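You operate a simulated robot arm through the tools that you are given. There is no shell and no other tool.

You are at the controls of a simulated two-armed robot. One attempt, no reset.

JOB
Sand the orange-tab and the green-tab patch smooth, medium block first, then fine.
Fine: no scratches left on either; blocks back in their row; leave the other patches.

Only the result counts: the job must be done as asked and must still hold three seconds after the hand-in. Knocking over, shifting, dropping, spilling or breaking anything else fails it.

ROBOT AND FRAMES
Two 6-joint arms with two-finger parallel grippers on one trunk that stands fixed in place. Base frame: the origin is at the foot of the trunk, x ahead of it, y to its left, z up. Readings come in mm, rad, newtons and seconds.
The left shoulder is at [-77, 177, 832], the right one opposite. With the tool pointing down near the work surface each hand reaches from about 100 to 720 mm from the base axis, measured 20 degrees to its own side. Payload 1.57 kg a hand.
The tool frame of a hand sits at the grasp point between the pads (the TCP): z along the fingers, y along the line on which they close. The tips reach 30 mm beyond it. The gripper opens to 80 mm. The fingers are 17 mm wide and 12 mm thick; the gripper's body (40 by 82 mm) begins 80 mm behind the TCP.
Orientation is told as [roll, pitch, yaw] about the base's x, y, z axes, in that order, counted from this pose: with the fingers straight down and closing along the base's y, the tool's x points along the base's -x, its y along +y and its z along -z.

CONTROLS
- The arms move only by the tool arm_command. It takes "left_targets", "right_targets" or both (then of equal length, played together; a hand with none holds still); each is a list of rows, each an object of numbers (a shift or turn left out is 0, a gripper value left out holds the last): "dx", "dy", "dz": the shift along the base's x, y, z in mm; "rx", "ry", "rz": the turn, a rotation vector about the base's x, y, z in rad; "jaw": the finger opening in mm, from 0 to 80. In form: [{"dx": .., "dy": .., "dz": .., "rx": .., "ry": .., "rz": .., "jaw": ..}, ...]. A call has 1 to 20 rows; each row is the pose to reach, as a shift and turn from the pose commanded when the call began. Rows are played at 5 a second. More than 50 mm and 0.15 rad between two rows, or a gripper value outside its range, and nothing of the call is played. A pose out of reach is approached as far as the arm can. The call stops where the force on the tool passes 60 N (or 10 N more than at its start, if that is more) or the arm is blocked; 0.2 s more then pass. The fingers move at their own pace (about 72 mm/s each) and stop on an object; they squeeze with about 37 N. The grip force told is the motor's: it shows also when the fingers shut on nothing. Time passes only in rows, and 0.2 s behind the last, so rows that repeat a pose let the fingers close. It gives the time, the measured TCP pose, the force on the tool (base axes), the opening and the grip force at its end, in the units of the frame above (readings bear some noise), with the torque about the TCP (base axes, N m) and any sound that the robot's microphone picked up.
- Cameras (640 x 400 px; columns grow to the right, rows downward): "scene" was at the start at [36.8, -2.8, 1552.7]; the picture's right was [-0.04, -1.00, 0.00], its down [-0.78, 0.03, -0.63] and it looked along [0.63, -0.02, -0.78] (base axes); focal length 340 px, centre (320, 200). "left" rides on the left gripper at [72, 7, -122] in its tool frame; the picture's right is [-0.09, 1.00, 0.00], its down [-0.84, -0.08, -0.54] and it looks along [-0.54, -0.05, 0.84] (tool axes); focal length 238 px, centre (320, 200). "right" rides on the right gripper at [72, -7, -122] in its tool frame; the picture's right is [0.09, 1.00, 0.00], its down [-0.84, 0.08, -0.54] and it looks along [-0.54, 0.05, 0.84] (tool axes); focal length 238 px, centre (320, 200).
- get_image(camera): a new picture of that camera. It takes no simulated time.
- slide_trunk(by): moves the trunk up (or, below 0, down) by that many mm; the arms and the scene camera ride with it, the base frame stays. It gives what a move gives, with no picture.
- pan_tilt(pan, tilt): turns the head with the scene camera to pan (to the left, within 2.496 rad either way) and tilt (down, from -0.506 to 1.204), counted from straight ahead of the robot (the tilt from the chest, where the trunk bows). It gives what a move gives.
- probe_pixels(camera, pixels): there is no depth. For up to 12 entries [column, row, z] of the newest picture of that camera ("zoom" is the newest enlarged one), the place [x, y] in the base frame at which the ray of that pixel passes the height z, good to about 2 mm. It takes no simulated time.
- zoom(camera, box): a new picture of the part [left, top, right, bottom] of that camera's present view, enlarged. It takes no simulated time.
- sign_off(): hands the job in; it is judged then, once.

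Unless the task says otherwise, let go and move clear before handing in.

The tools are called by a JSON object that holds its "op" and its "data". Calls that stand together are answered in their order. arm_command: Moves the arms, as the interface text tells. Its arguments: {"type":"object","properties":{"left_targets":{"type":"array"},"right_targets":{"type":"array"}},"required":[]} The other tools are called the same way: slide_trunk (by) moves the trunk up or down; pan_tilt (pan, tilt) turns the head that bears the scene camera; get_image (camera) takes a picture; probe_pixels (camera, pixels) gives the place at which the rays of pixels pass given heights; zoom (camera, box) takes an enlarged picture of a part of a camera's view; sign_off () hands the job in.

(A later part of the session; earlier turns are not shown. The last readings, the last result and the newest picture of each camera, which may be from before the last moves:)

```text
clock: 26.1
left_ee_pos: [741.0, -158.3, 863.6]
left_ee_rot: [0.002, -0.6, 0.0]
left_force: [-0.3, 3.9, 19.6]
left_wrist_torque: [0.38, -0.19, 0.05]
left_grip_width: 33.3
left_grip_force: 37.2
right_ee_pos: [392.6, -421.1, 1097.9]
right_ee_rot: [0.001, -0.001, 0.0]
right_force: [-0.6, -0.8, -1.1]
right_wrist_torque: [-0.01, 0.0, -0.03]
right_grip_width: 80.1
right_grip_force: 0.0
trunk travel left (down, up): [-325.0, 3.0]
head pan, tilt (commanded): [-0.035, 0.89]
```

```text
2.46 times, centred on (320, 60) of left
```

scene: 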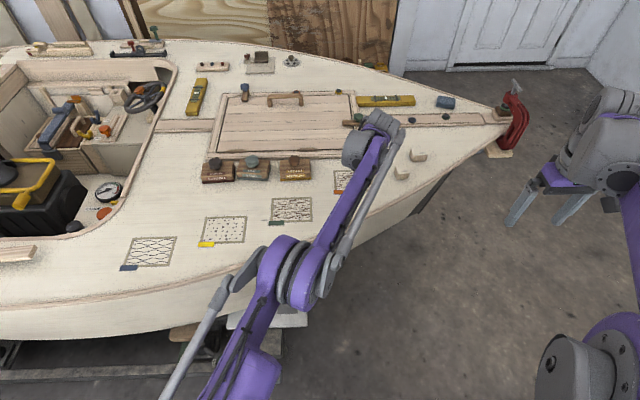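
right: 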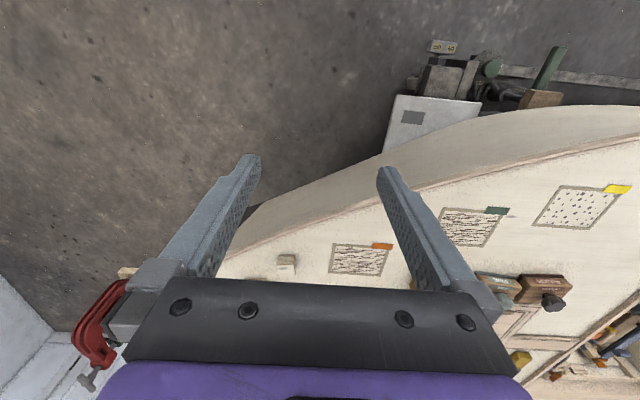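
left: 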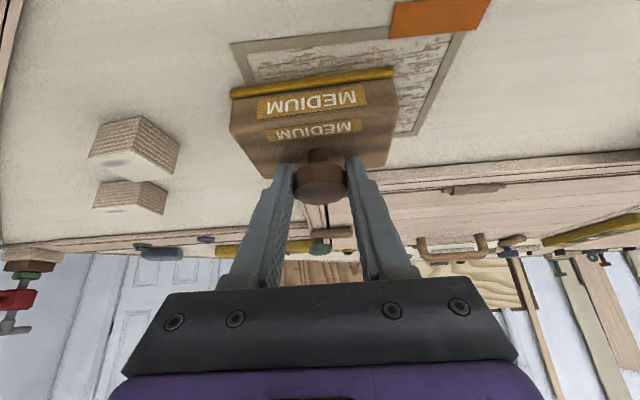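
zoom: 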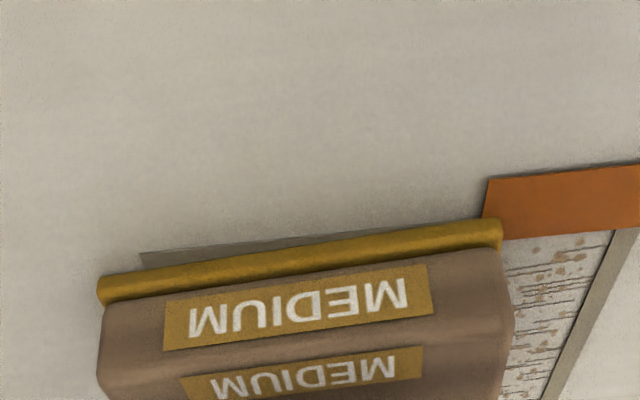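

Pressing at about 20 N now, and the visible strip shows only faint grey lines. I'll lift and shift left to inspect the whole patch.

{"op": "arm_command", "data": {"left_targets": [{"dz": 10}, {"dx": 10, "dy": 20, "dz": 30}, {"dx": 25, "dy": 60, "dz": 36}, {"dx": 40, "dy": 100, "dz": 36}, {"dx": 50, "dy": 135, "dz": 36}, {"dx": 50, "dy": 135, "dz": 36}]}}

{"op": "get_image", "data": {"camera": "left"}}

{"op": "zoom", "data": {"camera": "left", "box": [0, 0, 240, 150]}}

{"op": "zoom", "data": {"camera": "scene", "box": [310, 140, 400, 200]}}

```text
clock: 27.5
left_ee_pos: [796.8, -24.3, 895.3]
left_ee_rot: [0.001, -0.6, 0.0]
left_force: [0.4, -0.5, -2.0]
left_wrist_torque: [-0.02, -0.02, 0.03]
left_grip_width: 33.0
left_grip_force: 36.4
right_ee_pos: [394.3, -422.3, 1096.7]
right_ee_rot: [0.0, 0.001, 0.0]
right_force: [0.5, 0.2, -0.5]
right_wrist_torque: [0.0, 0.02, 0.0]
right_grip_width: 80.2
right_grip_force: 0.1
trunk travel left (down, up): [-325.0, 3.0]
head pan, tilt (commanded): [-0.035, 0.89]
```

```text
taken
```

left: 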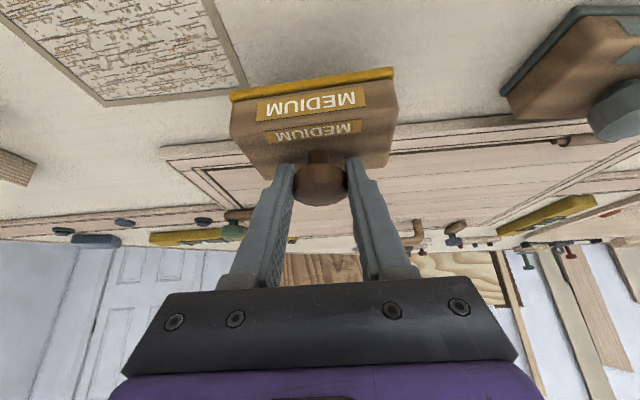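

```text
2.67 times, centred on (120, 75) of left
```

zoom: 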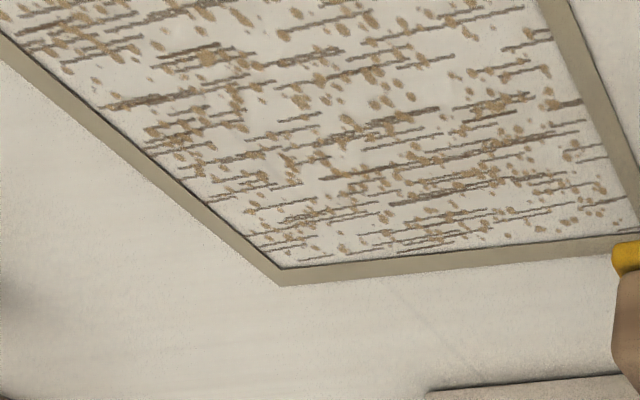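

```text
6.67 times, centred on (355, 170) of scene
```

zoom: 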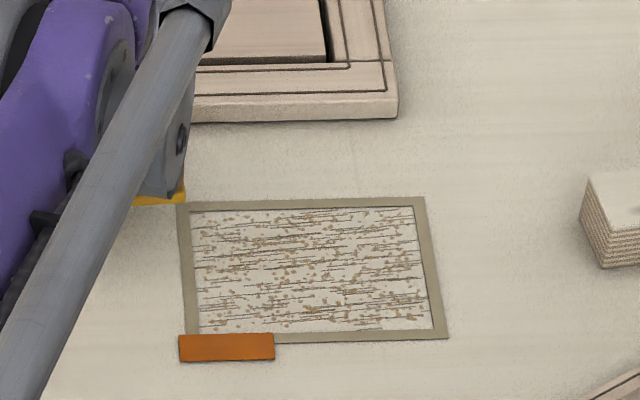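

The scratches are thinner across the whole patch, with brown dust specks, and coverage is even. I'll run another medium pass with quicker strokes and see whether it progresses further.

{"op": "arm_command", "data": {"left_targets": [{"dx": -12, "dy": -38}, {"dx": -25, "dy": -76}, {"dx": -37, "dy": -115}, {"dx": -37, "dy": -115, "dz": -15}, {"dx": -37, "dy": -115, "dz": -28}, {"dx": -37, "dy": -115, "dz": -34}, {"dx": -37, "dy": -115, "dz": -35.6}, {"dx": -37, "dy": -95, "dz": -35.6}, {"dx": -37, "dy": -135, "dz": -35.6}, {"dx": -37, "dy": -95, "dz": -35.6}, {"dx": -37, "dy": -135, "dz": -35.6}, {"dx": -44, "dy": -95, "dz": -35.6}, {"dx": -44, "dy": -135, "dz": -35.6}, {"dx": -44, "dy": -95, "dz": -35.6}, {"dx": -51, "dy": -135, "dz": -35.3}, {"dx": -51, "dy": -95, "dz": -35.3}, {"dx": -51, "dy": -135, "dz": -35.3}, {"dx": -51, "dy": -95, "dz": -35.3}, {"dx": -51, "dy": -135, "dz": -35.3}, {"dx": -44, "dy": -95, "dz": -35.6}]}}

{"op": "arm_command", "data": {"left_targets": [{"dx": 0, "dy": -40}, {"dx": 7, "dy": 0}, {"dx": 7, "dy": -40}, {"dx": 7, "dy": 0}, {"dx": 14, "dy": -40}, {"dx": 14, "dy": 0}, {"dx": 14, "dy": -40}, {"dx": 14, "dy": 0}, {"dx": 20, "dy": -40}, {"dx": 20, "dy": 0}, {"dx": 20, "dy": -40}, {"dx": 20, "dy": 0}, {"dx": 20, "dy": -40}, {"dx": 20, "dy": 0}, {"dx": 12, "dy": -40}, {"dx": 12, "dy": 0}, {"dx": 6, "dy": -40}, {"dx": 6, "dy": 0}, {"dx": 0, "dy": -40}, {"dx": 0, "dy": 0}]}}

{"op": "arm_command", "data": {"left_targets": [{"dz": 10}, {"dx": 10, "dy": 10, "dz": 30}, {"dx": 25, "dy": 40, "dz": 35}, {"dx": 35, "dy": 70, "dz": 35}, {"dx": 44, "dy": 95, "dz": 35}, {"dx": 44, "dy": 95, "dz": 35}]}}

{"op": "zoom", "data": {"camera": "left", "box": [0, 0, 240, 150]}}

{"op": "zoom", "data": {"camera": "scene", "box": [310, 140, 400, 200]}}

```text
clock: 31.7
left_ee_pos: [753.9, -114.2, 864.1]
left_ee_rot: [-0.004, -0.6, 0.001]
left_force: [-0.9, 1.0, -1.6]
left_wrist_torque: [-0.05, 0.02, 0.0]
left_grip_width: 33.0
left_grip_force: 36.8
right_ee_pos: [394.4, -419.3, 1098.0]
right_ee_rot: [-0.004, 0.002, 0.0]
right_force: [-0.1, 0.5, 0.0]
right_wrist_torque: [-0.05, 0.02, 0.0]
right_grip_width: 80.3
right_grip_force: 0.0
trunk travel left (down, up): [-325.0, 3.0]
head pan, tilt (commanded): [-0.035, 0.89]
```

```text
clock: 35.9
left_ee_pos: [751.3, -114.8, 864.0]
left_ee_rot: [-0.001, -0.602, 0.001]
left_force: [-1.2, -3.6, 8.4]
left_wrist_torque: [0.25, 0.05, -0.01]
left_grip_width: 33.1
left_grip_force: 36.9
right_ee_pos: [392.9, -419.7, 1098.9]
right_ee_rot: [-0.001, -0.001, 0.001]
right_force: [0.4, 0.1, 0.7]
right_wrist_torque: [-0.09, 0.02, 0.01]
right_grip_width: 80.0
right_grip_force: 0.0
trunk travel left (down, up): [-325.0, 3.0]
head pan, tilt (commanded): [-0.035, 0.89]
```

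```text
clock: 37.3
left_ee_pos: [794.6, -20.8, 895.6]
left_ee_rot: [0.002, -0.6, -0.001]
left_force: [-0.3, 0.3, -2.1]
left_wrist_torque: [0.0, 0.05, 0.0]
left_grip_width: 33.1
left_grip_force: 37.1
right_ee_pos: [393.1, -421.9, 1096.5]
right_ee_rot: [0.001, 0.0, 0.0]
right_force: [0.3, 0.3, -0.2]
right_wrist_torque: [0.01, -0.02, -0.02]
right_grip_width: 80.1
right_grip_force: 0.1
trunk travel left (down, up): [-325.0, 3.0]
head pan, tilt (commanded): [-0.035, 0.89]
```

```text
2.67 times, centred on (120, 75) of left
```

zoom: 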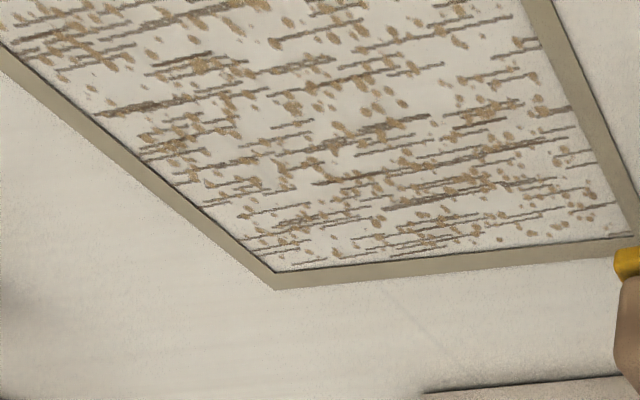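

```text
6.67 times, centred on (355, 170) of scene
```

zoom: 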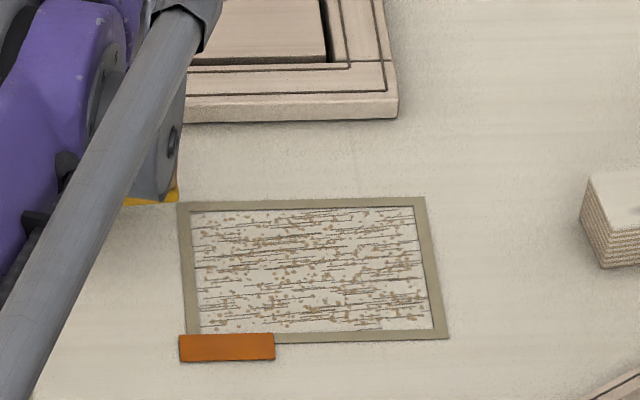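

The patch looks nearly unchanged, though one reading was −1.6 N, so contact may have been light at that speed. I'll do one slower, firmer medium pass to tell whether medium has reached its limit.

{"op": "arm_command", "data": {"left_targets": [{"dx": -12, "dy": -38}, {"dx": -25, "dy": -76}, {"dx": -37, "dy": -115}, {"dx": -37, "dy": -115, "dz": -15}, {"dx": -37, "dy": -115, "dz": -28}, {"dx": -37, "dy": -115, "dz": -34}, {"dx": -37, "dy": -115, "dz": -36.2}, {"dx": -37, "dy": -115, "dz": -36.2}]}}

{"op": "arm_command", "data": {"left_targets": [{"dy": 20}, {"dy": 0}, {"dy": -20}, {"dx": -7, "dy": 0}, {"dx": -7, "dy": 20}, {"dx": -7, "dy": 0}, {"dx": -7, "dy": -20}, {"dx": -13, "dy": 0}, {"dx": -13, "dy": 20}, {"dx": -13, "dy": 0}, {"dx": -13, "dy": -20}, {"dx": -13, "dy": 0}, {"dx": -13, "dy": 20}, {"dx": -7, "dy": 0}, {"dx": -7, "dy": -20}, {"dx": 0, "dy": 0}, {"dx": 0, "dy": 20}, {"dx": 0, "dy": 0}, {"dx": 0, "dy": -20}, {"dx": 0, "dy": 0}]}}

{"op": "zoom", "data": {"camera": "left", "box": [190, 10, 450, 110]}}

```text
clock: 39.1
left_ee_pos: [758.2, -137.3, 863.6]
left_ee_rot: [0.0, -0.604, 0.001]
left_force: [5.0, -4.1, 17.4]
left_wrist_torque: [0.01, 0.21, -0.05]
left_grip_width: 32.6
left_grip_force: 36.9
right_ee_pos: [393.5, -422.5, 1097.0]
right_ee_rot: [0.0, -0.001, 0.0]
right_force: [-0.2, -0.6, -0.4]
right_wrist_torque: [-0.03, 0.04, 0.02]
right_grip_width: 80.1
right_grip_force: 0.0
trunk travel left (down, up): [-325.0, 3.0]
head pan, tilt (commanded): [-0.035, 0.89]
```

```text
clock: 43.3
left_ee_pos: [755.5, -138.6, 862.7]
left_ee_rot: [-0.002, -0.602, -0.001]
left_force: [-0.1, -6.5, 16.5]
left_wrist_torque: [0.13, -0.67, -0.27]
left_grip_width: 33.2
left_grip_force: 36.9
right_ee_pos: [392.0, -421.2, 1098.2]
right_ee_rot: [-0.001, -0.003, 0.001]
right_force: [-1.2, 0.0, -1.2]
right_wrist_torque: [-0.03, -0.01, -0.02]
right_grip_width: 80.0
right_grip_force: 0.0
trunk travel left (down, up): [-325.0, 3.0]
head pan, tilt (commanded): [-0.035, 0.89]
```

```text
2.46 times, centred on (320, 60) of left
```

zoom: 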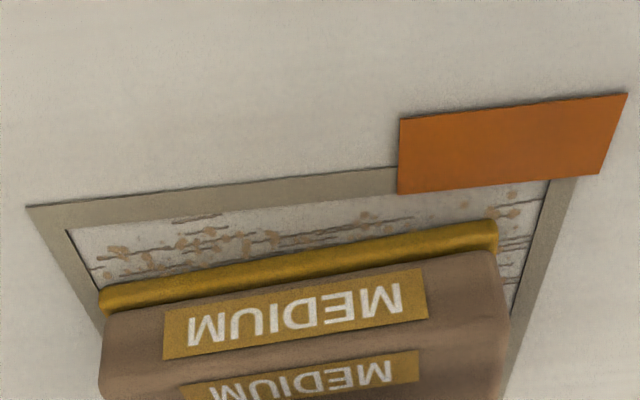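

The patch reads the same after firm strokes at about 18 N, so medium appears to have done all it can here. I'll lift and carry medium to the green patch.

{"op": "arm_command", "data": {"left_targets": [{"dz": 10}, {"dz": 28}, {"dx": -10, "dy": 15, "dz": 37}, {"dx": -30, "dy": 50, "dz": 37}, {"dx": -52, "dy": 90, "dz": 37}, {"dx": -74, "dy": 130, "dz": 37}, {"dx": -95, "dy": 168, "dz": 37}, {"dx": -111, "dy": 197, "dz": 37}, {"dx": -111, "dy": 197, "dz": 37}]}}

{"op": "get_image", "data": {"camera": "left"}}

{"op": "zoom", "data": {"camera": "scene", "box": [310, 140, 400, 200]}}

```text
clock: 45.3
left_ee_pos: [642.8, 60.9, 900.4]
left_ee_rot: [0.001, -0.599, 0.0]
left_force: [-0.6, 0.6, -2.9]
left_wrist_torque: [0.02, 0.05, 0.02]
left_grip_width: 32.7
left_grip_force: 37.7
right_ee_pos: [393.9, -421.8, 1096.3]
right_ee_rot: [0.001, 0.0, 0.0]
right_force: [-0.7, -0.1, -0.3]
right_wrist_torque: [-0.03, 0.0, 0.02]
right_grip_width: 80.0
right_grip_force: 0.1
trunk travel left (down, up): [-325.0, 3.0]
head pan, tilt (commanded): [-0.035, 0.89]
```

```text
taken
```

left: 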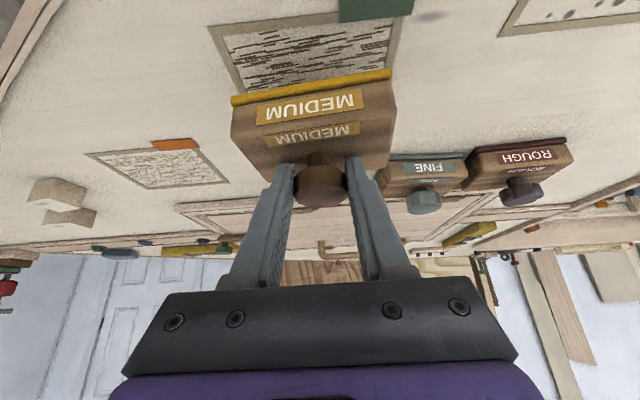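

```text
6.67 times, centred on (355, 170) of scene
```

zoom: 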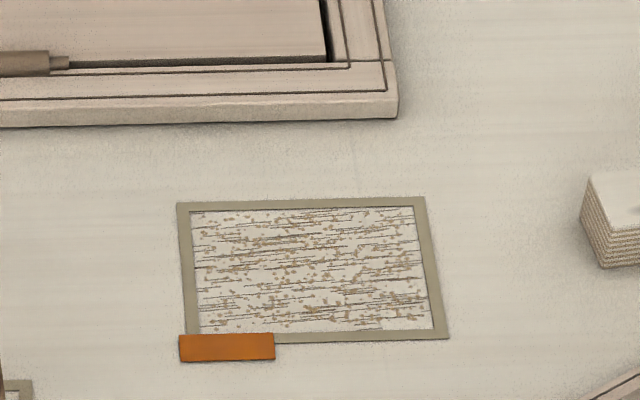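

Orange looks identical after the firm pass, so medium is saturated there. Next I'll check alignment over green by probing its near corners.

{"op": "probe_pixels", "data": {"camera": "left", "pixels": [[208, 28, 800], [410, 14, 800], [221, 38, 800], [391, 25, 800], [240, 92, 800], [234, 102, 836], [392, 75, 836]]}}

```text
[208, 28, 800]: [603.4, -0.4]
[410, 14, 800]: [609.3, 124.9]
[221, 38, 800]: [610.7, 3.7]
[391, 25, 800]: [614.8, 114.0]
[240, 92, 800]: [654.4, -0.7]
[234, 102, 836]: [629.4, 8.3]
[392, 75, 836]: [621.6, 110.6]
```

The block is centred on green within a couple of mm. Lowering to contact.

{"op": "arm_command", "data": {"left_targets": [{"dx": 2, "dz": -14}, {"dx": 2, "dz": -26}, {"dx": 2, "dz": -33}, {"dx": 2, "dz": -36}, {"dx": 2, "dz": -36}]}}

```text
clock: 46.5
left_ee_pos: [649.1, 60.3, 862.7]
left_ee_rot: [0.001, -0.601, 0.0]
left_force: [-0.2, -0.8, -1.3]
left_wrist_torque: [-0.02, 0.01, -0.01]
left_grip_width: 32.9
left_grip_force: 36.8
right_ee_pos: [394.1, -420.9, 1097.1]
right_ee_rot: [0.0, 0.0, 0.001]
right_force: [-0.2, -0.4, -0.1]
right_wrist_torque: [0.01, 0.02, 0.01]
right_grip_width: 80.0
right_grip_force: 0.0
trunk travel left (down, up): [-325.0, 3.0]
head pan, tilt (commanded): [-0.035, 0.89]
```

Not yet pressing (−1.3 N). Lowering another 1.5 mm.

{"op": "arm_command", "data": {"left_targets": [{"dx": -2, "dz": -0.8}, {"dx": -2, "dz": -1.5}, {"dx": -2, "dz": -1.5}]}}

```text
clock: 47.3
left_ee_pos: [646.7, 60.8, 862.0]
left_ee_rot: [0.0, -0.604, 0.0]
left_force: [-0.3, -0.4, 0.8]
left_wrist_torque: [-0.09, -0.07, -0.06]
left_grip_width: 32.9
left_grip_force: 37.2
right_ee_pos: [394.1, -422.1, 1098.0]
right_ee_rot: [0.0, 0.0, 0.0]
right_force: [-0.3, 0.4, -0.2]
right_wrist_torque: [0.0, -0.01, 0.01]
right_grip_width: 80.3
right_grip_force: 0.1
trunk travel left (down, up): [-325.0, 3.0]
head pan, tilt (commanded): [-0.035, 0.89]
```

Just touching at z≈862. I'll lower 1.3 mm more to get about 12–15 N.

{"op": "arm_command", "data": {"left_targets": [{"dz": -0.7}, {"dz": -1.4}, {"dz": -1.4}]}}

```text
clock: 48.1
left_ee_pos: [646.9, 61.0, 862.9]
left_ee_rot: [0.001, -0.605, 0.001]
left_force: [2.6, -0.2, 27.3]
left_wrist_torque: [-0.04, 0.31, -0.1]
left_grip_width: 32.8
left_grip_force: 37.3
right_ee_pos: [392.2, -422.7, 1098.3]
right_ee_rot: [0.001, -0.002, 0.001]
right_force: [0.3, -0.4, -0.6]
right_wrist_torque: [0.01, 0.01, 0.05]
right_grip_width: 80.0
right_grip_force: 0.0
trunk travel left (down, up): [-325.0, 3.0]
head pan, tilt (commanded): [-0.035, 0.89]
```

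27 N is a bit firm, so I'll ease up 0.5 mm and raster the green patch.

{"op": "arm_command", "data": {"left_targets": [{"dy": 10, "dz": 0.5}, {"dy": 20, "dz": 0.5}, {"dy": 0, "dz": 0.5}, {"dy": -20, "dz": 0.5}, {"dx": -7, "dy": 0, "dz": 0.5}, {"dx": -7, "dy": 20, "dz": 0.5}, {"dx": -7, "dy": 0, "dz": 0.5}, {"dx": -7, "dy": -20, "dz": 0.5}, {"dx": -13, "dy": 0, "dz": 0.5}, {"dx": -13, "dy": 20, "dz": 0.5}, {"dx": -13, "dy": 0, "dz": 0.5}, {"dx": -13, "dy": -20, "dz": 0.5}, {"dx": -13, "dy": 0, "dz": 0.5}, {"dx": -13, "dy": 20, "dz": 0.5}, {"dx": -7, "dy": 0, "dz": 0.5}, {"dx": -7, "dy": -20, "dz": 0.5}, {"dx": 0, "dy": 0, "dz": 0.5}, {"dx": 0, "dy": 20, "dz": 0.5}, {"dx": 0, "dy": 0, "dz": 0.5}, {"dx": 0, "dy": -20, "dz": 0.5}]}}

{"op": "zoom", "data": {"camera": "left", "box": [190, 10, 450, 110]}}

```text
clock: 52.3
left_ee_pos: [645.3, 45.8, 861.8]
left_ee_rot: [0.002, -0.606, 0.001]
left_force: [4.5, 12.3, 43.9]
left_wrist_torque: [0.31, 0.05, 0.29]
left_grip_width: 32.9
left_grip_force: 36.8
right_ee_pos: [391.0, -421.1, 1099.2]
right_ee_rot: [-0.001, -0.004, 0.001]
right_force: [-0.7, -0.6, -0.2]
right_wrist_torque: [0.01, -0.04, 0.01]
right_grip_width: 80.2
right_grip_force: 0.0
trunk travel left (down, up): [-325.0, 3.0]
head pan, tilt (commanded): [-0.035, 0.89]
```

```text
2.46 times, centred on (320, 60) of left
```

zoom: 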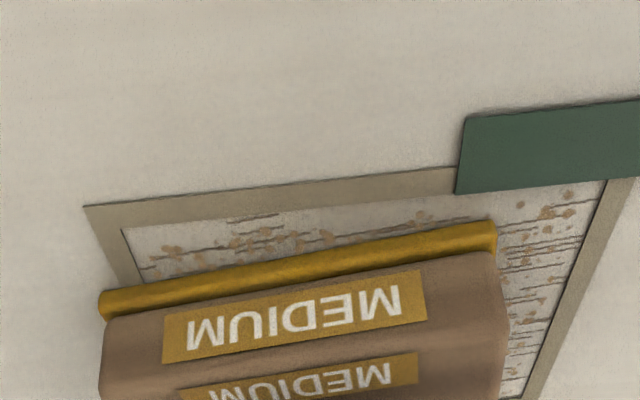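

Force climbed to 44 N, so I'll ease up 1.3 mm and cover the far half of green.

{"op": "arm_command", "data": {"left_targets": [{"dz": 1.3}, {"dx": 7, "dy": 20, "dz": 1.3}, {"dx": 7, "dy": 40, "dz": 1.3}, {"dx": 7, "dy": 20, "dz": 1.3}, {"dx": 7, "dy": 0, "dz": 1.3}, {"dx": 13, "dy": 20, "dz": 1.3}, {"dx": 13, "dy": 40, "dz": 1.3}, {"dx": 13, "dy": 20, "dz": 1.3}, {"dx": 13, "dy": 0, "dz": 1.3}, {"dx": 13, "dy": 20, "dz": 1.3}, {"dx": 13, "dy": 40, "dz": 1.3}, {"dx": 13, "dy": 20, "dz": 1.3}, {"dx": 13, "dy": 0, "dz": 1.3}, {"dx": 7, "dy": 20, "dz": 1.3}, {"dx": 7, "dy": 40, "dz": 1.3}, {"dx": 7, "dy": 20, "dz": 1.3}, {"dx": 7, "dy": 0, "dz": 1.3}, {"dx": 0, "dy": 20, "dz": 1.3}, {"dx": 0, "dy": 40, "dz": 1.3}, {"dx": 0, "dy": 20, "dz": 1.3}]}}

{"op": "arm_command", "data": {"left_targets": [{"dx": -7, "dy": 20}, {"dx": -7, "dy": 0}, {"dx": -7, "dy": -20}, {"dx": -14, "dy": 0}, {"dx": -14, "dy": 20}, {"dx": -14, "dy": 0}, {"dx": -14, "dy": -20}, {"dx": -14, "dy": 0}, {"dx": -7, "dy": 20}, {"dx": -7, "dy": 0}, {"dx": 0, "dy": -20}, {"dx": 0, "dy": 0}, {"dx": 0, "dy": 20}, {"dx": 7, "dy": 0}, {"dx": 7, "dy": -20}, {"dx": 13, "dy": 0}, {"dx": 13, "dy": 20}, {"dx": 13, "dy": 0}, {"dx": 13, "dy": -20}, {"dx": 0, "dy": 0}]}}

{"op": "zoom", "data": {"camera": "left", "box": [190, 10, 450, 110]}}

```text
clock: 56.5
left_ee_pos: [644.4, 61.8, 862.3]
left_ee_rot: [0.002, -0.598, 0.0]
left_force: [0.1, 2.6, 4.8]
left_wrist_torque: [-0.12, -0.38, 0.14]
left_grip_width: 33.0
left_grip_force: 36.9
right_ee_pos: [392.9, -421.9, 1095.6]
right_ee_rot: [0.0, 0.0, 0.0]
right_force: [0.2, 0.7, 0.1]
right_wrist_torque: [-0.01, 0.0, -0.01]
right_grip_width: 80.1
right_grip_force: 0.1
trunk travel left (down, up): [-325.0, 3.0]
head pan, tilt (commanded): [-0.035, 0.89]
```

```text
clock: 60.7
left_ee_pos: [647.5, 61.7, 861.8]
left_ee_rot: [0.0, -0.601, 0.001]
left_force: [0.7, 0.0, 2.5]
left_wrist_torque: [0.02, -0.17, -0.11]
left_grip_width: 33.1
left_grip_force: 37.2
right_ee_pos: [393.1, -421.1, 1097.1]
right_ee_rot: [0.001, 0.001, -0.002]
right_force: [-0.1, -0.3, 0.4]
right_wrist_torque: [-0.04, -0.04, 0.01]
right_grip_width: 80.0
right_grip_force: 0.0
trunk travel left (down, up): [-325.0, 3.0]
head pan, tilt (commanded): [-0.035, 0.89]
```

```text
2.46 times, centred on (320, 60) of left
```

zoom: 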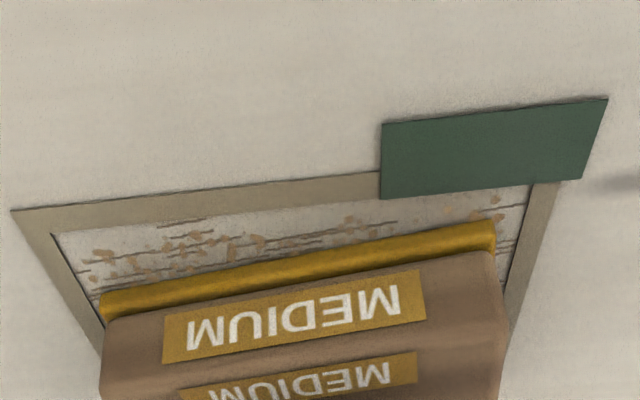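

Contact was lighter this time (about 5 N). I'll lift and move back above the home spot so the scene camera can see the green patch.

{"op": "arm_command", "data": {"left_targets": [{"dz": 12}, {"dz": 30}, {"dx": 15, "dz": 38}, {"dx": 50, "dz": 38}, {"dx": 90, "dy": -4, "dz": 38}, {"dx": 125, "dy": -8, "dz": 38}, {"dx": 146, "dy": -12, "dz": 38}, {"dx": 146, "dy": -12, "dz": 38}]}}

{"op": "get_image", "data": {"camera": "scene"}}

{"op": "zoom", "data": {"camera": "scene", "box": [245, 175, 335, 235]}}

{"op": "get_image", "data": {"camera": "left"}}

```text
clock: 62.5
left_ee_pos: [791.8, 49.9, 898.2]
left_ee_rot: [0.0, -0.6, 0.001]
left_force: [0.4, -0.2, -1.7]
left_wrist_torque: [0.0, 0.0, -0.02]
left_grip_width: 32.9
left_grip_force: 37.1
right_ee_pos: [393.6, -421.8, 1096.9]
right_ee_rot: [0.0, -0.001, 0.001]
right_force: [0.5, 0.1, -0.1]
right_wrist_torque: [-0.03, 0.01, 0.03]
right_grip_width: 80.1
right_grip_force: 0.1
trunk travel left (down, up): [-325.0, 3.0]
head pan, tilt (commanded): [-0.035, 0.89]
```

```text
taken
```

scene: 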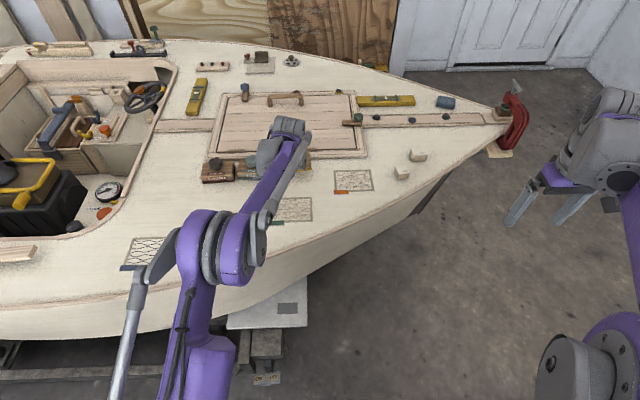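

```text
6.67 times, centred on (290, 205) of scene
```

zoom: 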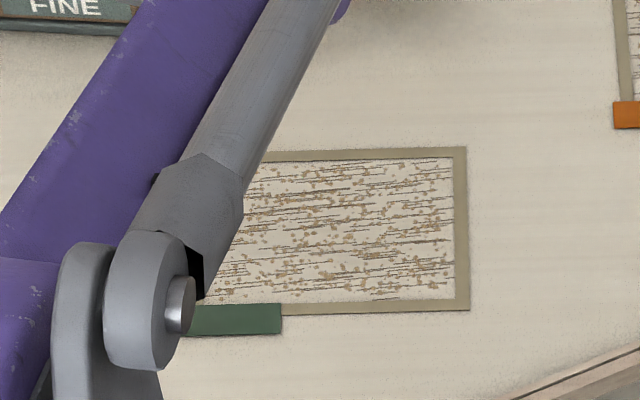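

```text
taken
```

left: 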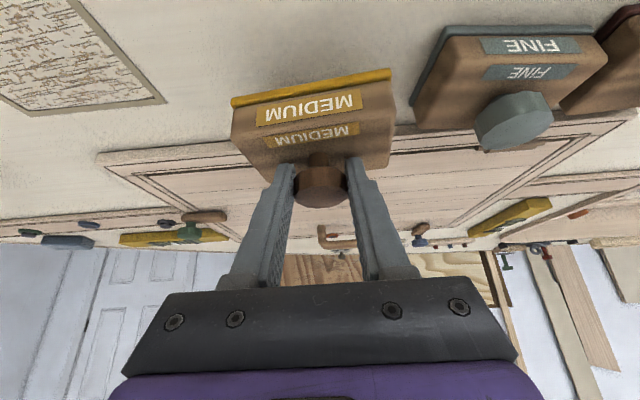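

What I can see of green now matches orange. To view its hidden left part before putting medium down, I'll raise the arm and swing left.

{"op": "arm_command", "data": {"left_targets": [{"dz": 25}, {"dz": 50}, {"dy": 20, "dz": 65}, {"dy": 55, "dz": 65}, {"dy": 90, "dz": 65}, {"dy": 90, "dz": 65}]}}

{"op": "zoom", "data": {"camera": "scene", "box": [245, 175, 335, 235]}}

{"op": "zoom", "data": {"camera": "scene", "box": [310, 140, 400, 200]}}

```text
clock: 63.9
left_ee_pos: [791.2, 137.0, 964.1]
left_ee_rot: [0.0, -0.6, 0.0]
left_force: [0.5, -0.6, -1.1]
left_wrist_torque: [0.02, 0.02, -0.01]
left_grip_width: 32.7
left_grip_force: 36.8
right_ee_pos: [392.4, -421.7, 1096.9]
right_ee_rot: [0.001, 0.0, 0.0]
right_force: [-0.4, -0.3, 0.1]
right_wrist_torque: [0.03, 0.03, -0.02]
right_grip_width: 79.9
right_grip_force: 0.0
trunk travel left (down, up): [-325.0, 3.0]
head pan, tilt (commanded): [-0.035, 0.89]
```

```text
6.67 times, centred on (290, 205) of scene
```

zoom: 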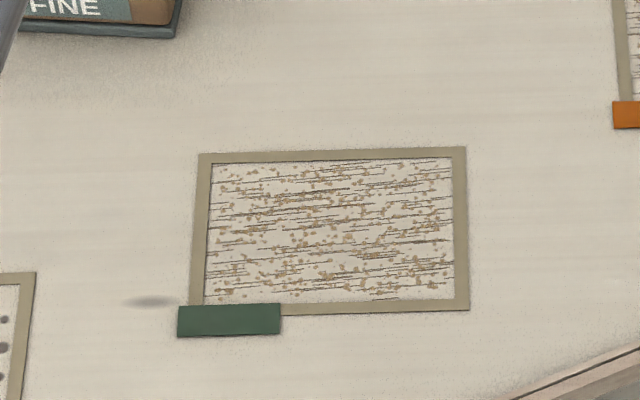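

```text
6.67 times, centred on (355, 170) of scene
```

zoom: 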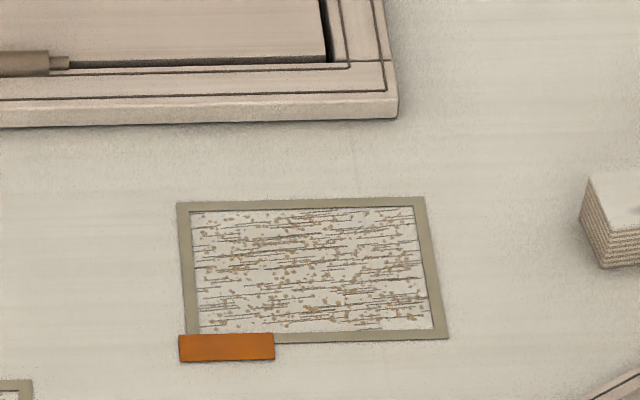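

Both patches show the same even, medium-worked texture to their edges. Now I'll return medium to its home spot, first at height.

{"op": "arm_command", "data": {"left_targets": [{"dy": -35}, {"dx": 1, "dy": -70}, {"dx": 1.5, "dy": -90}, {"dx": 1.5, "dy": -90, "dz": -30}, {"dx": 1.5, "dy": -90, "dz": -65}, {"dx": 1.5, "dy": -90, "dz": -85}, {"dx": 1.5, "dy": -90, "dz": -85}]}}

{"op": "get_image", "data": {"camera": "left"}}

{"op": "zoom", "data": {"camera": "scene", "box": [225, 120, 335, 189]}}

```text
clock: 65.5
left_ee_pos: [793.2, 47.3, 877.6]
left_ee_rot: [0.001, -0.599, -0.001]
left_force: [0.0, 1.5, -1.8]
left_wrist_torque: [0.01, -0.01, 0.02]
left_grip_width: 32.8
left_grip_force: 37.5
right_ee_pos: [394.6, -421.3, 1095.9]
right_ee_rot: [0.0, -0.001, -0.002]
right_force: [-0.5, 0.2, -0.4]
right_wrist_torque: [-0.03, -0.01, -0.02]
right_grip_width: 80.1
right_grip_force: 0.0
trunk travel left (down, up): [-325.0, 3.0]
head pan, tilt (commanded): [-0.035, 0.89]
```

```text
taken
```

left: 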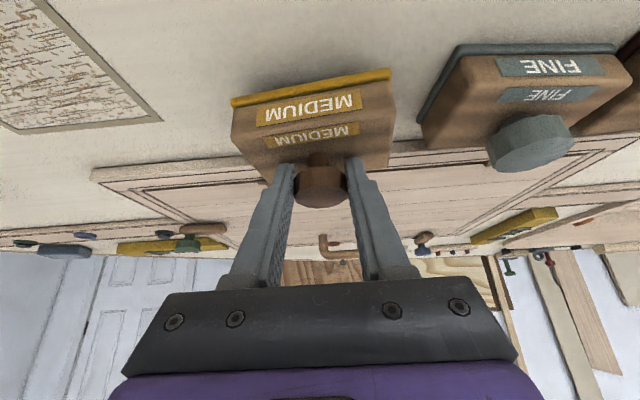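

```text
5.80 times, centred on (280, 154) of scene
```

zoom: 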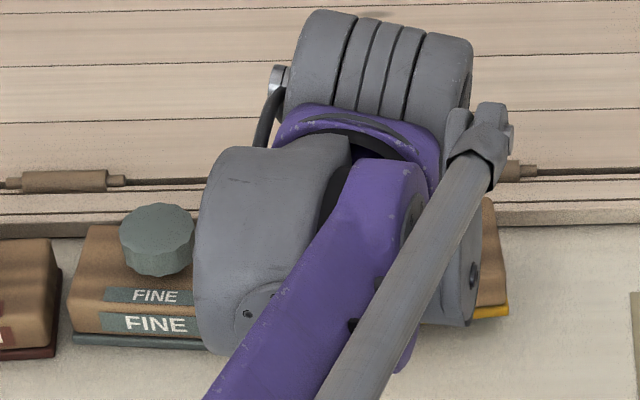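

Close to home at y 47.3. I'll shift +2 in y and lower until it touches.

{"op": "arm_command", "data": {"left_targets": [{"dy": 2, "dz": -6}, {"dy": 2, "dz": -11}, {"dy": 2, "dz": -14}, {"dy": 2, "dz": -14}]}}

```text
clock: 66.5
left_ee_pos: [794.4, 51.7, 864.9]
left_ee_rot: [-0.001, -0.6, 0.0]
left_force: [0.1, 0.0, -2.1]
left_wrist_torque: [-0.01, 0.05, 0.0]
left_grip_width: 32.8
left_grip_force: 37.1
right_ee_pos: [393.4, -421.7, 1097.3]
right_ee_rot: [0.0, 0.001, 0.001]
right_force: [0.5, 0.7, -0.3]
right_wrist_torque: [0.02, 0.01, 0.0]
right_grip_width: 80.2
right_grip_force: 0.0
trunk travel left (down, up): [-325.0, 3.0]
head pan, tilt (commanded): [-0.035, 0.89]
```

{"op": "arm_command", "data": {"left_targets": [{"dy": -2, "dz": -1}, {"dy": -2, "dz": -2}, {"dy": -2, "dz": -2.8}, {"dy": -2, "dz": -2.8}]}}

{"op": "get_image", "data": {"camera": "left"}}

```text
clock: 67.5
left_ee_pos: [793.8, 47.4, 862.9]
left_ee_rot: [0.002, -0.603, 0.001]
left_force: [-1.0, -1.6, 3.1]
left_wrist_torque: [-0.16, -0.14, -0.09]
left_grip_width: 32.6
left_grip_force: 37.1
right_ee_pos: [394.4, -420.8, 1096.1]
right_ee_rot: [0.001, -0.001, -0.001]
right_force: [0.6, -0.2, 0.0]
right_wrist_torque: [-0.03, 0.02, -0.04]
right_grip_width: 80.0
right_grip_force: 0.1
trunk travel left (down, up): [-325.0, 3.0]
head pan, tilt (commanded): [-0.035, 0.89]
```

```text
taken
```

left: 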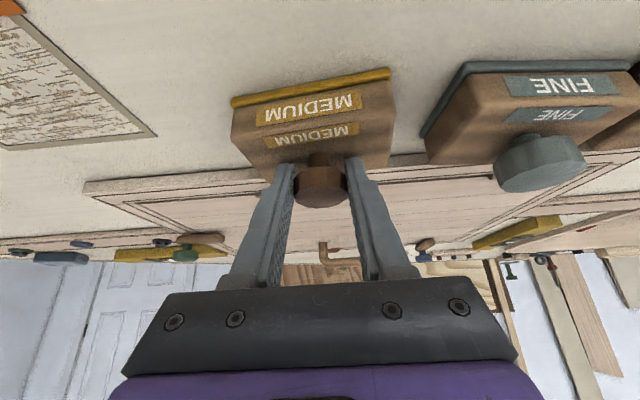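

It's resting on the deck with about 5 N. Opening the fingers and rising straight up.

{"op": "arm_command", "data": {"left_targets": [{"jaw": 45}, {"jaw": 66}, {"jaw": 66}, {"dz": 15, "jaw": 66}, {"dz": 40, "jaw": 66}, {"dz": 80, "jaw": 66}, {"dz": 80, "jaw": 66}]}}

{"op": "get_image", "data": {"camera": "left"}}

{"op": "zoom", "data": {"camera": "scene", "box": [225, 120, 335, 189]}}

```text
clock: 69.1
left_ee_pos: [794.6, 49.1, 942.8]
left_ee_rot: [0.001, -0.602, -0.001]
left_force: [0.5, 1.0, -0.1]
left_wrist_torque: [0.02, 0.01, -0.01]
left_grip_width: 66.3
left_grip_force: 0.0
right_ee_pos: [394.0, -420.9, 1097.3]
right_ee_rot: [0.001, -0.001, 0.002]
right_force: [0.2, -0.5, 0.3]
right_wrist_torque: [0.01, -0.01, -0.02]
right_grip_width: 80.0
right_grip_force: 0.0
trunk travel left (down, up): [-325.0, 3.0]
head pan, tilt (commanded): [-0.035, 0.89]
```

```text
taken
```

left: 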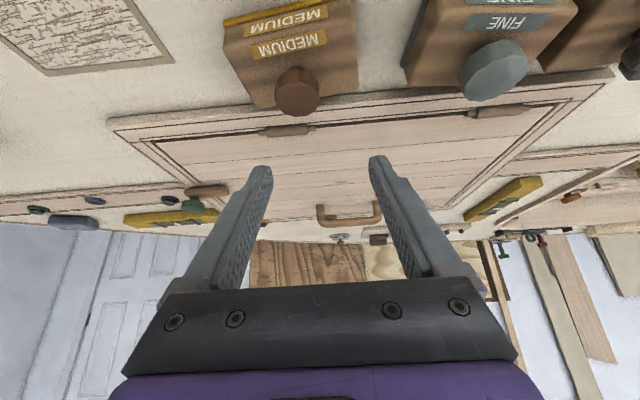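

```text
5.80 times, centred on (280, 154) of scene
```

zoom: 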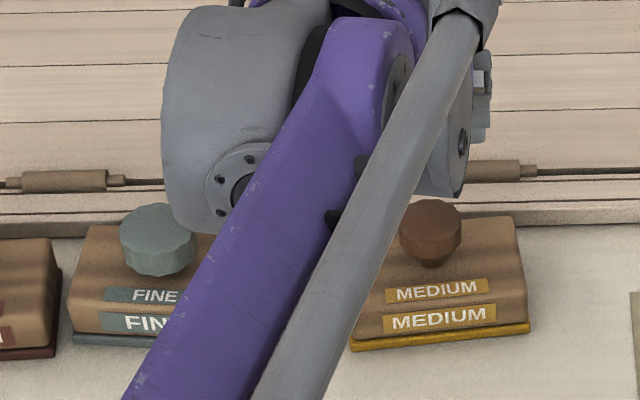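

Medium is back and standing, but it may be shifted and yawed slightly from its original spot. I'll probe its corners.

{"op": "probe_pixels", "data": {"camera": "zoom", "pixels": [[351, 349, 800], [528, 333, 800], [440, 346, 800], [432, 222, 862], [520, 220, 830], [76, 343, 800]]}}

{"op": "probe_pixels", "data": {"camera": "left", "pixels": [[298, 95, 860], [225, 25, 800], [352, 0, 800]]}}

```text
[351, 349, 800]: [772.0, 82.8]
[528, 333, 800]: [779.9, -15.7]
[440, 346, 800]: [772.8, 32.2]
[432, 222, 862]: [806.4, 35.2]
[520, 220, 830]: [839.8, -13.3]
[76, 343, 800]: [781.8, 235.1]
```

```text
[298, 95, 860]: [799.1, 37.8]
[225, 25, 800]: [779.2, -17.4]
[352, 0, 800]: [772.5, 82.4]
```

During release the block was dragged about 14 mm toward −y: its centre is now ≈(805,35) against the original (801,49), and it is yawed +0.05. I'll re-grip it, set it back, and release more gently.

{"op": "arm_command", "data": {"left_targets": [{"dx": 3, "dy": -13, "dz": -20}, {"dx": 3, "dy": -13, "dz": -45}, {"dx": 3, "dy": -13, "dz": -62}, {"dx": 3, "dy": -13, "dz": -73}, {"dx": 3, "dy": -13, "dz": -77}, {"dx": 3, "dy": -13, "dz": -77}]}}

{"op": "zoom", "data": {"camera": "left", "box": [200, 50, 440, 200]}}

```text
clock: 70.5
left_ee_pos: [798.3, 37.7, 866.0]
left_ee_rot: [0.0, -0.6, -0.001]
left_force: [0.7, 0.1, 0.7]
left_wrist_torque: [0.0, 0.01, -0.01]
left_grip_width: 65.9
left_grip_force: 0.1
right_ee_pos: [393.9, -421.9, 1096.6]
right_ee_rot: [0.001, 0.0, 0.0]
right_force: [-0.3, -1.6, -0.3]
right_wrist_torque: [0.03, -0.01, 0.01]
right_grip_width: 80.0
right_grip_force: 0.1
trunk travel left (down, up): [-325.0, 3.0]
head pan, tilt (commanded): [-0.035, 0.89]
```

```text
2.67 times, centred on (320, 125) of left
```

zoom: 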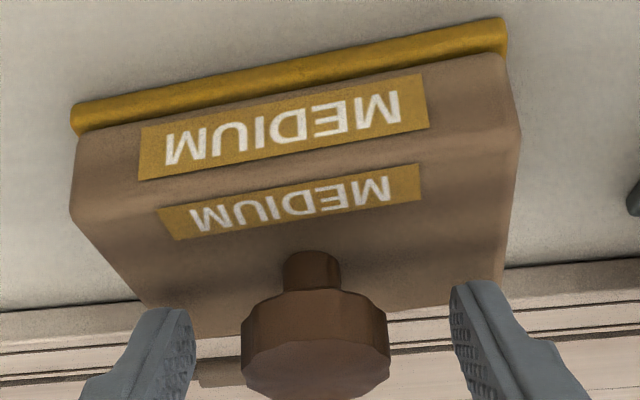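

The knob is centred between the fingers. I'll close, lift slightly, shift it back (+13 in y, −4 in x, yaw −0.055) and lower it.

{"op": "arm_command", "data": {"left_targets": [{"jaw": 45}, {"jaw": 30}, {"jaw": 15}, {"jaw": 15}, {"dz": 4}, {"dz": 10}, {"dx": -2, "dy": 6, "dz": 10, "rz": -0.03}, {"dx": -4, "dy": 13, "dz": 10, "rz": -0.055}, {"dx": -4, "dy": 13, "dz": 10, "rz": -0.055}]}}

{"op": "get_image", "data": {"camera": "left"}}

{"op": "zoom", "data": {"camera": "scene", "box": [225, 120, 335, 189]}}

```text
clock: 72.5
left_ee_pos: [795.4, 49.6, 875.8]
left_ee_rot: [0.002, -0.601, -0.056]
left_force: [-0.7, -0.3, -1.1]
left_wrist_torque: [0.0, -0.02, 0.0]
left_grip_width: 32.8
left_grip_force: 36.7
right_ee_pos: [394.6, -421.8, 1097.0]
right_ee_rot: [0.002, 0.0, -0.001]
right_force: [0.4, 0.3, 0.3]
right_wrist_torque: [0.01, -0.01, -0.02]
right_grip_width: 79.9
right_grip_force: 0.1
trunk travel left (down, up): [-325.0, 3.0]
head pan, tilt (commanded): [-0.035, 0.89]
```

```text
taken
```

left: 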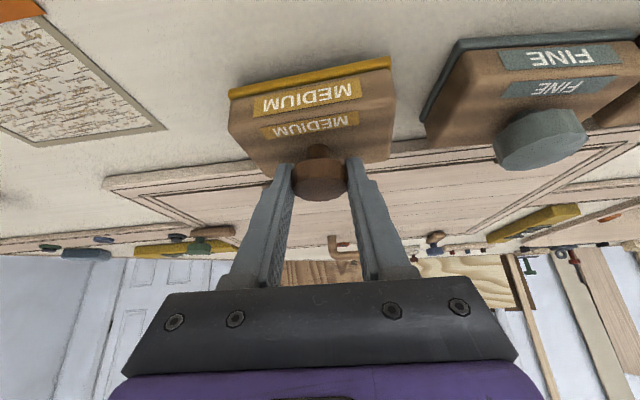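

```text
5.80 times, centred on (280, 154) of scene
```

zoom: 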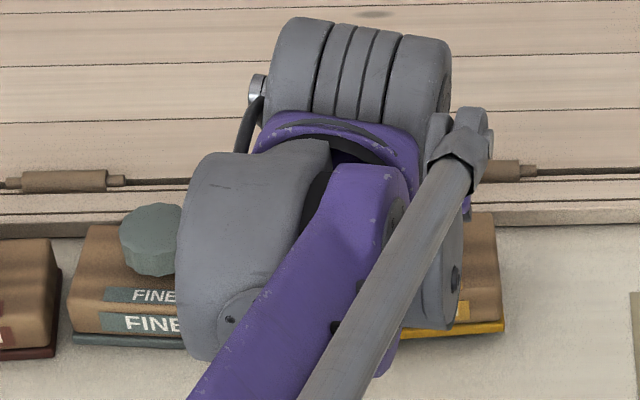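

It's positioned like the original now. I'll lower 10 mm to deck level and check the force before releasing.

{"op": "arm_command", "data": {"left_targets": [{"dz": -5}, {"dz": -9}, {"dz": -10}, {"dz": -10}]}}

```text
clock: 73.5
left_ee_pos: [793.5, 49.3, 865.6]
left_ee_rot: [0.0, -0.603, -0.055]
left_force: [0.4, 1.3, 0.0]
left_wrist_torque: [-0.01, 0.03, -0.02]
left_grip_width: 32.6
left_grip_force: 37.0
right_ee_pos: [394.1, -421.6, 1097.2]
right_ee_rot: [0.001, 0.0, 0.001]
right_force: [-0.3, 0.8, 0.2]
right_wrist_torque: [0.01, 0.01, 0.03]
right_grip_width: 79.8
right_grip_force: 0.1
trunk travel left (down, up): [-325.0, 3.0]
head pan, tilt (commanded): [-0.035, 0.89]
```

Vertical force is about 0, so the block just rests on the deck. I'll open in small steps.

{"op": "arm_command", "data": {"left_targets": [{"jaw": 33}, {"jaw": 34}, {"jaw": 35}, {"jaw": 36}, {"jaw": 38}, {"jaw": 41}, {"jaw": 46}, {"jaw": 52}, {"jaw": 60}, {"jaw": 60}]}}

{"op": "get_image", "data": {"camera": "left"}}

{"op": "zoom", "data": {"camera": "left", "box": [200, 50, 440, 200]}}

```text
clock: 75.7
left_ee_pos: [794.7, 48.4, 866.3]
left_ee_rot: [0.001, -0.6, -0.058]
left_force: [-0.5, 0.1, 0.5]
left_wrist_torque: [0.01, 0.01, 0.02]
left_grip_width: 60.1
left_grip_force: 0.0
right_ee_pos: [394.4, -420.3, 1097.6]
right_ee_rot: [-0.001, -0.002, 0.0]
right_force: [-1.0, -0.6, -0.8]
right_wrist_torque: [0.02, 0.02, 0.0]
right_grip_width: 80.1
right_grip_force: 0.1
trunk travel left (down, up): [-325.0, 3.0]
head pan, tilt (commanded): [-0.035, 0.89]
```

```text
taken
```

left: 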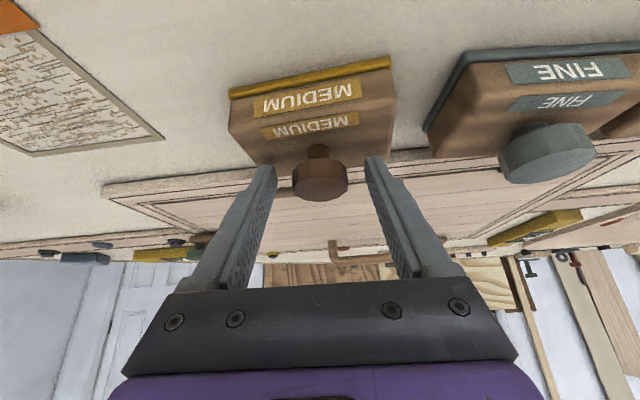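

```text
2.67 times, centred on (320, 125) of left
```

zoom: 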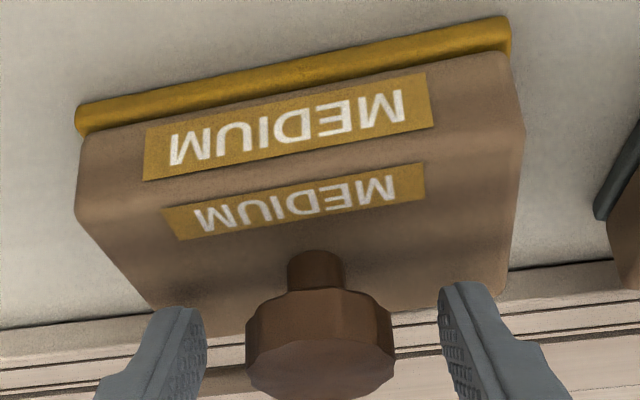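

The block stayed in place. I'll rise and move to above the fine knob, turning to its yaw of about −0.095.

{"op": "arm_command", "data": {"left_targets": [{"dz": 15}, {"dz": 40}, {"dz": 70, "jaw": 70}, {"dx": 1, "dy": 40, "dz": 75, "rz": -0.015, "jaw": 70}, {"dx": 1, "dy": 85, "dz": 75, "rz": -0.03, "jaw": 70}, {"dx": 2, "dy": 134, "dz": 75, "rz": -0.04, "jaw": 70}, {"dx": 2, "dy": 134, "dz": 75, "rz": -0.04, "jaw": 70}]}}

{"op": "get_image", "data": {"camera": "left"}}

{"op": "zoom", "data": {"camera": "scene", "box": [225, 130, 335, 199]}}

```text
clock: 77.3
left_ee_pos: [795.1, 182.0, 938.9]
left_ee_rot: [0.003, -0.601, -0.095]
left_force: [0.3, 0.6, -0.6]
left_wrist_torque: [-0.01, -0.01, -0.01]
left_grip_width: 70.0
left_grip_force: 0.2
right_ee_pos: [393.4, -421.7, 1096.9]
right_ee_rot: [-0.002, 0.0, -0.001]
right_force: [-0.5, 0.5, -0.2]
right_wrist_torque: [0.02, 0.0, -0.02]
right_grip_width: 80.1
right_grip_force: 0.0
trunk travel left (down, up): [-325.0, 3.0]
head pan, tilt (commanded): [-0.035, 0.89]
```

```text
taken
```

left: 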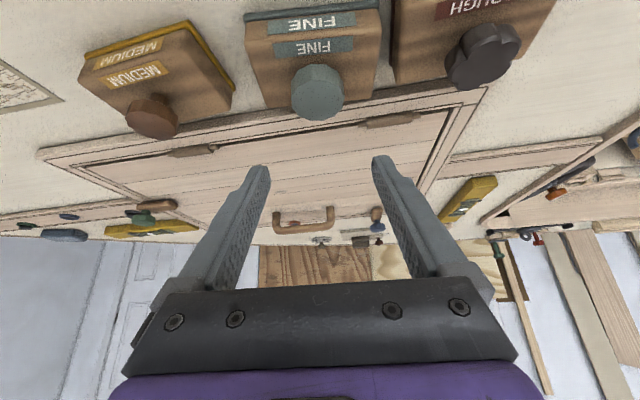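

```text
5.80 times, centred on (280, 164) of scene
```

zoom: 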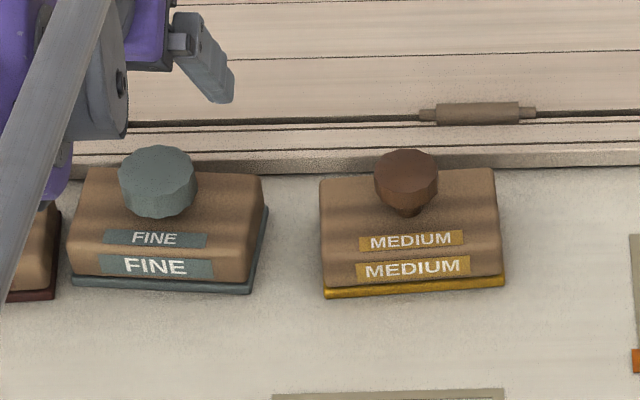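

Medium is back in position. I'll probe the corners of medium and the fine knob before descending.

{"op": "probe_pixels", "data": {"camera": "zoom", "pixels": [[324, 298, 800], [504, 285, 800], [72, 285, 800], [250, 292, 800], [157, 170, 862]]}}

{"op": "probe_pixels", "data": {"camera": "left", "pixels": [[319, 99, 858], [319, 99, 862], [293, 99, 860], [345, 99, 860]]}}

```text
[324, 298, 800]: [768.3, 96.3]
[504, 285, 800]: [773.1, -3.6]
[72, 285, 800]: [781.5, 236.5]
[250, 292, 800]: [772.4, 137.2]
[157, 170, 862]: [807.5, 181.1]
```

```text
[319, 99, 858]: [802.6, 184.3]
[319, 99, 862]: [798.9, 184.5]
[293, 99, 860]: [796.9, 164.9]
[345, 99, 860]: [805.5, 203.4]
```

Medium is within 2 mm of its original place. Descending on the fine knob with a +1.5 mm y correction.

{"op": "arm_command", "data": {"left_targets": [{"dx": 1, "dy": 1.5, "dz": -20}, {"dx": 1, "dy": 1.5, "dz": -42}, {"dx": 1, "dy": 1.5, "dz": -58}, {"dx": 1, "dy": 1.5, "dz": -69}, {"dx": 1, "dy": 1.5, "dz": -74}, {"dx": 1, "dy": 1.5, "dz": -74}]}}

{"op": "zoom", "data": {"camera": "left", "box": [200, 50, 440, 200]}}

```text
clock: 78.7
left_ee_pos: [796.0, 185.2, 866.6]
left_ee_rot: [0.003, -0.601, -0.094]
left_force: [-0.7, 0.4, -0.3]
left_wrist_torque: [0.02, -0.01, 0.02]
left_grip_width: 70.2
left_grip_force: 0.0
right_ee_pos: [394.5, -421.5, 1097.3]
right_ee_rot: [0.001, 0.0, -0.001]
right_force: [0.3, -0.4, 1.7]
right_wrist_torque: [0.02, -0.01, 0.03]
right_grip_width: 80.0
right_grip_force: 0.1
trunk travel left (down, up): [-325.0, 3.0]
head pan, tilt (commanded): [-0.035, 0.89]
```

```text
2.67 times, centred on (320, 125) of left
```

zoom: 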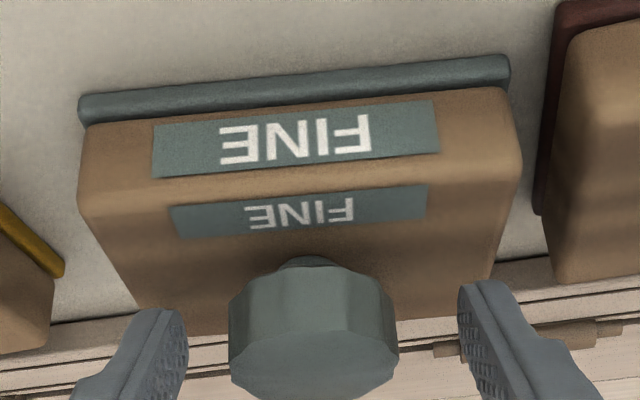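

The knob sits about 2 mm toward −y from the finger centre. I'll correct, lower 1.5 mm and close.

{"op": "arm_command", "data": {"left_targets": [{"dy": -2, "dz": -1.5}, {"dy": -2, "dz": -1.5, "jaw": 55}, {"dy": -2, "dz": -1.5, "jaw": 45}, {"dy": -2, "dz": -1.5, "jaw": 30}, {"dy": -2, "dz": -1.5, "jaw": 20}, {"dy": -2, "dz": -1.5, "jaw": 20}]}}

{"op": "zoom", "data": {"camera": "left", "box": [200, 50, 440, 200]}}

```text
clock: 80.1
left_ee_pos: [795.9, 182.4, 863.9]
left_ee_rot: [0.001, -0.6, -0.094]
left_force: [0.3, 0.2, 0.3]
left_wrist_torque: [0.0, -0.04, 0.02]
left_grip_width: 39.0
left_grip_force: 36.8
right_ee_pos: [394.3, -421.9, 1096.5]
right_ee_rot: [0.0, -0.001, 0.001]
right_force: [-0.1, -0.2, -0.2]
right_wrist_torque: [0.0, -0.02, 0.0]
right_grip_width: 80.0
right_grip_force: 0.1
trunk travel left (down, up): [-325.0, 3.0]
head pan, tilt (commanded): [-0.035, 0.89]
```

```text
2.67 times, centred on (320, 125) of left
```

zoom: 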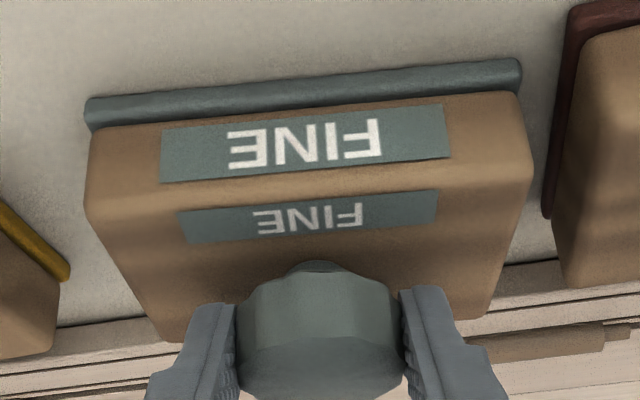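

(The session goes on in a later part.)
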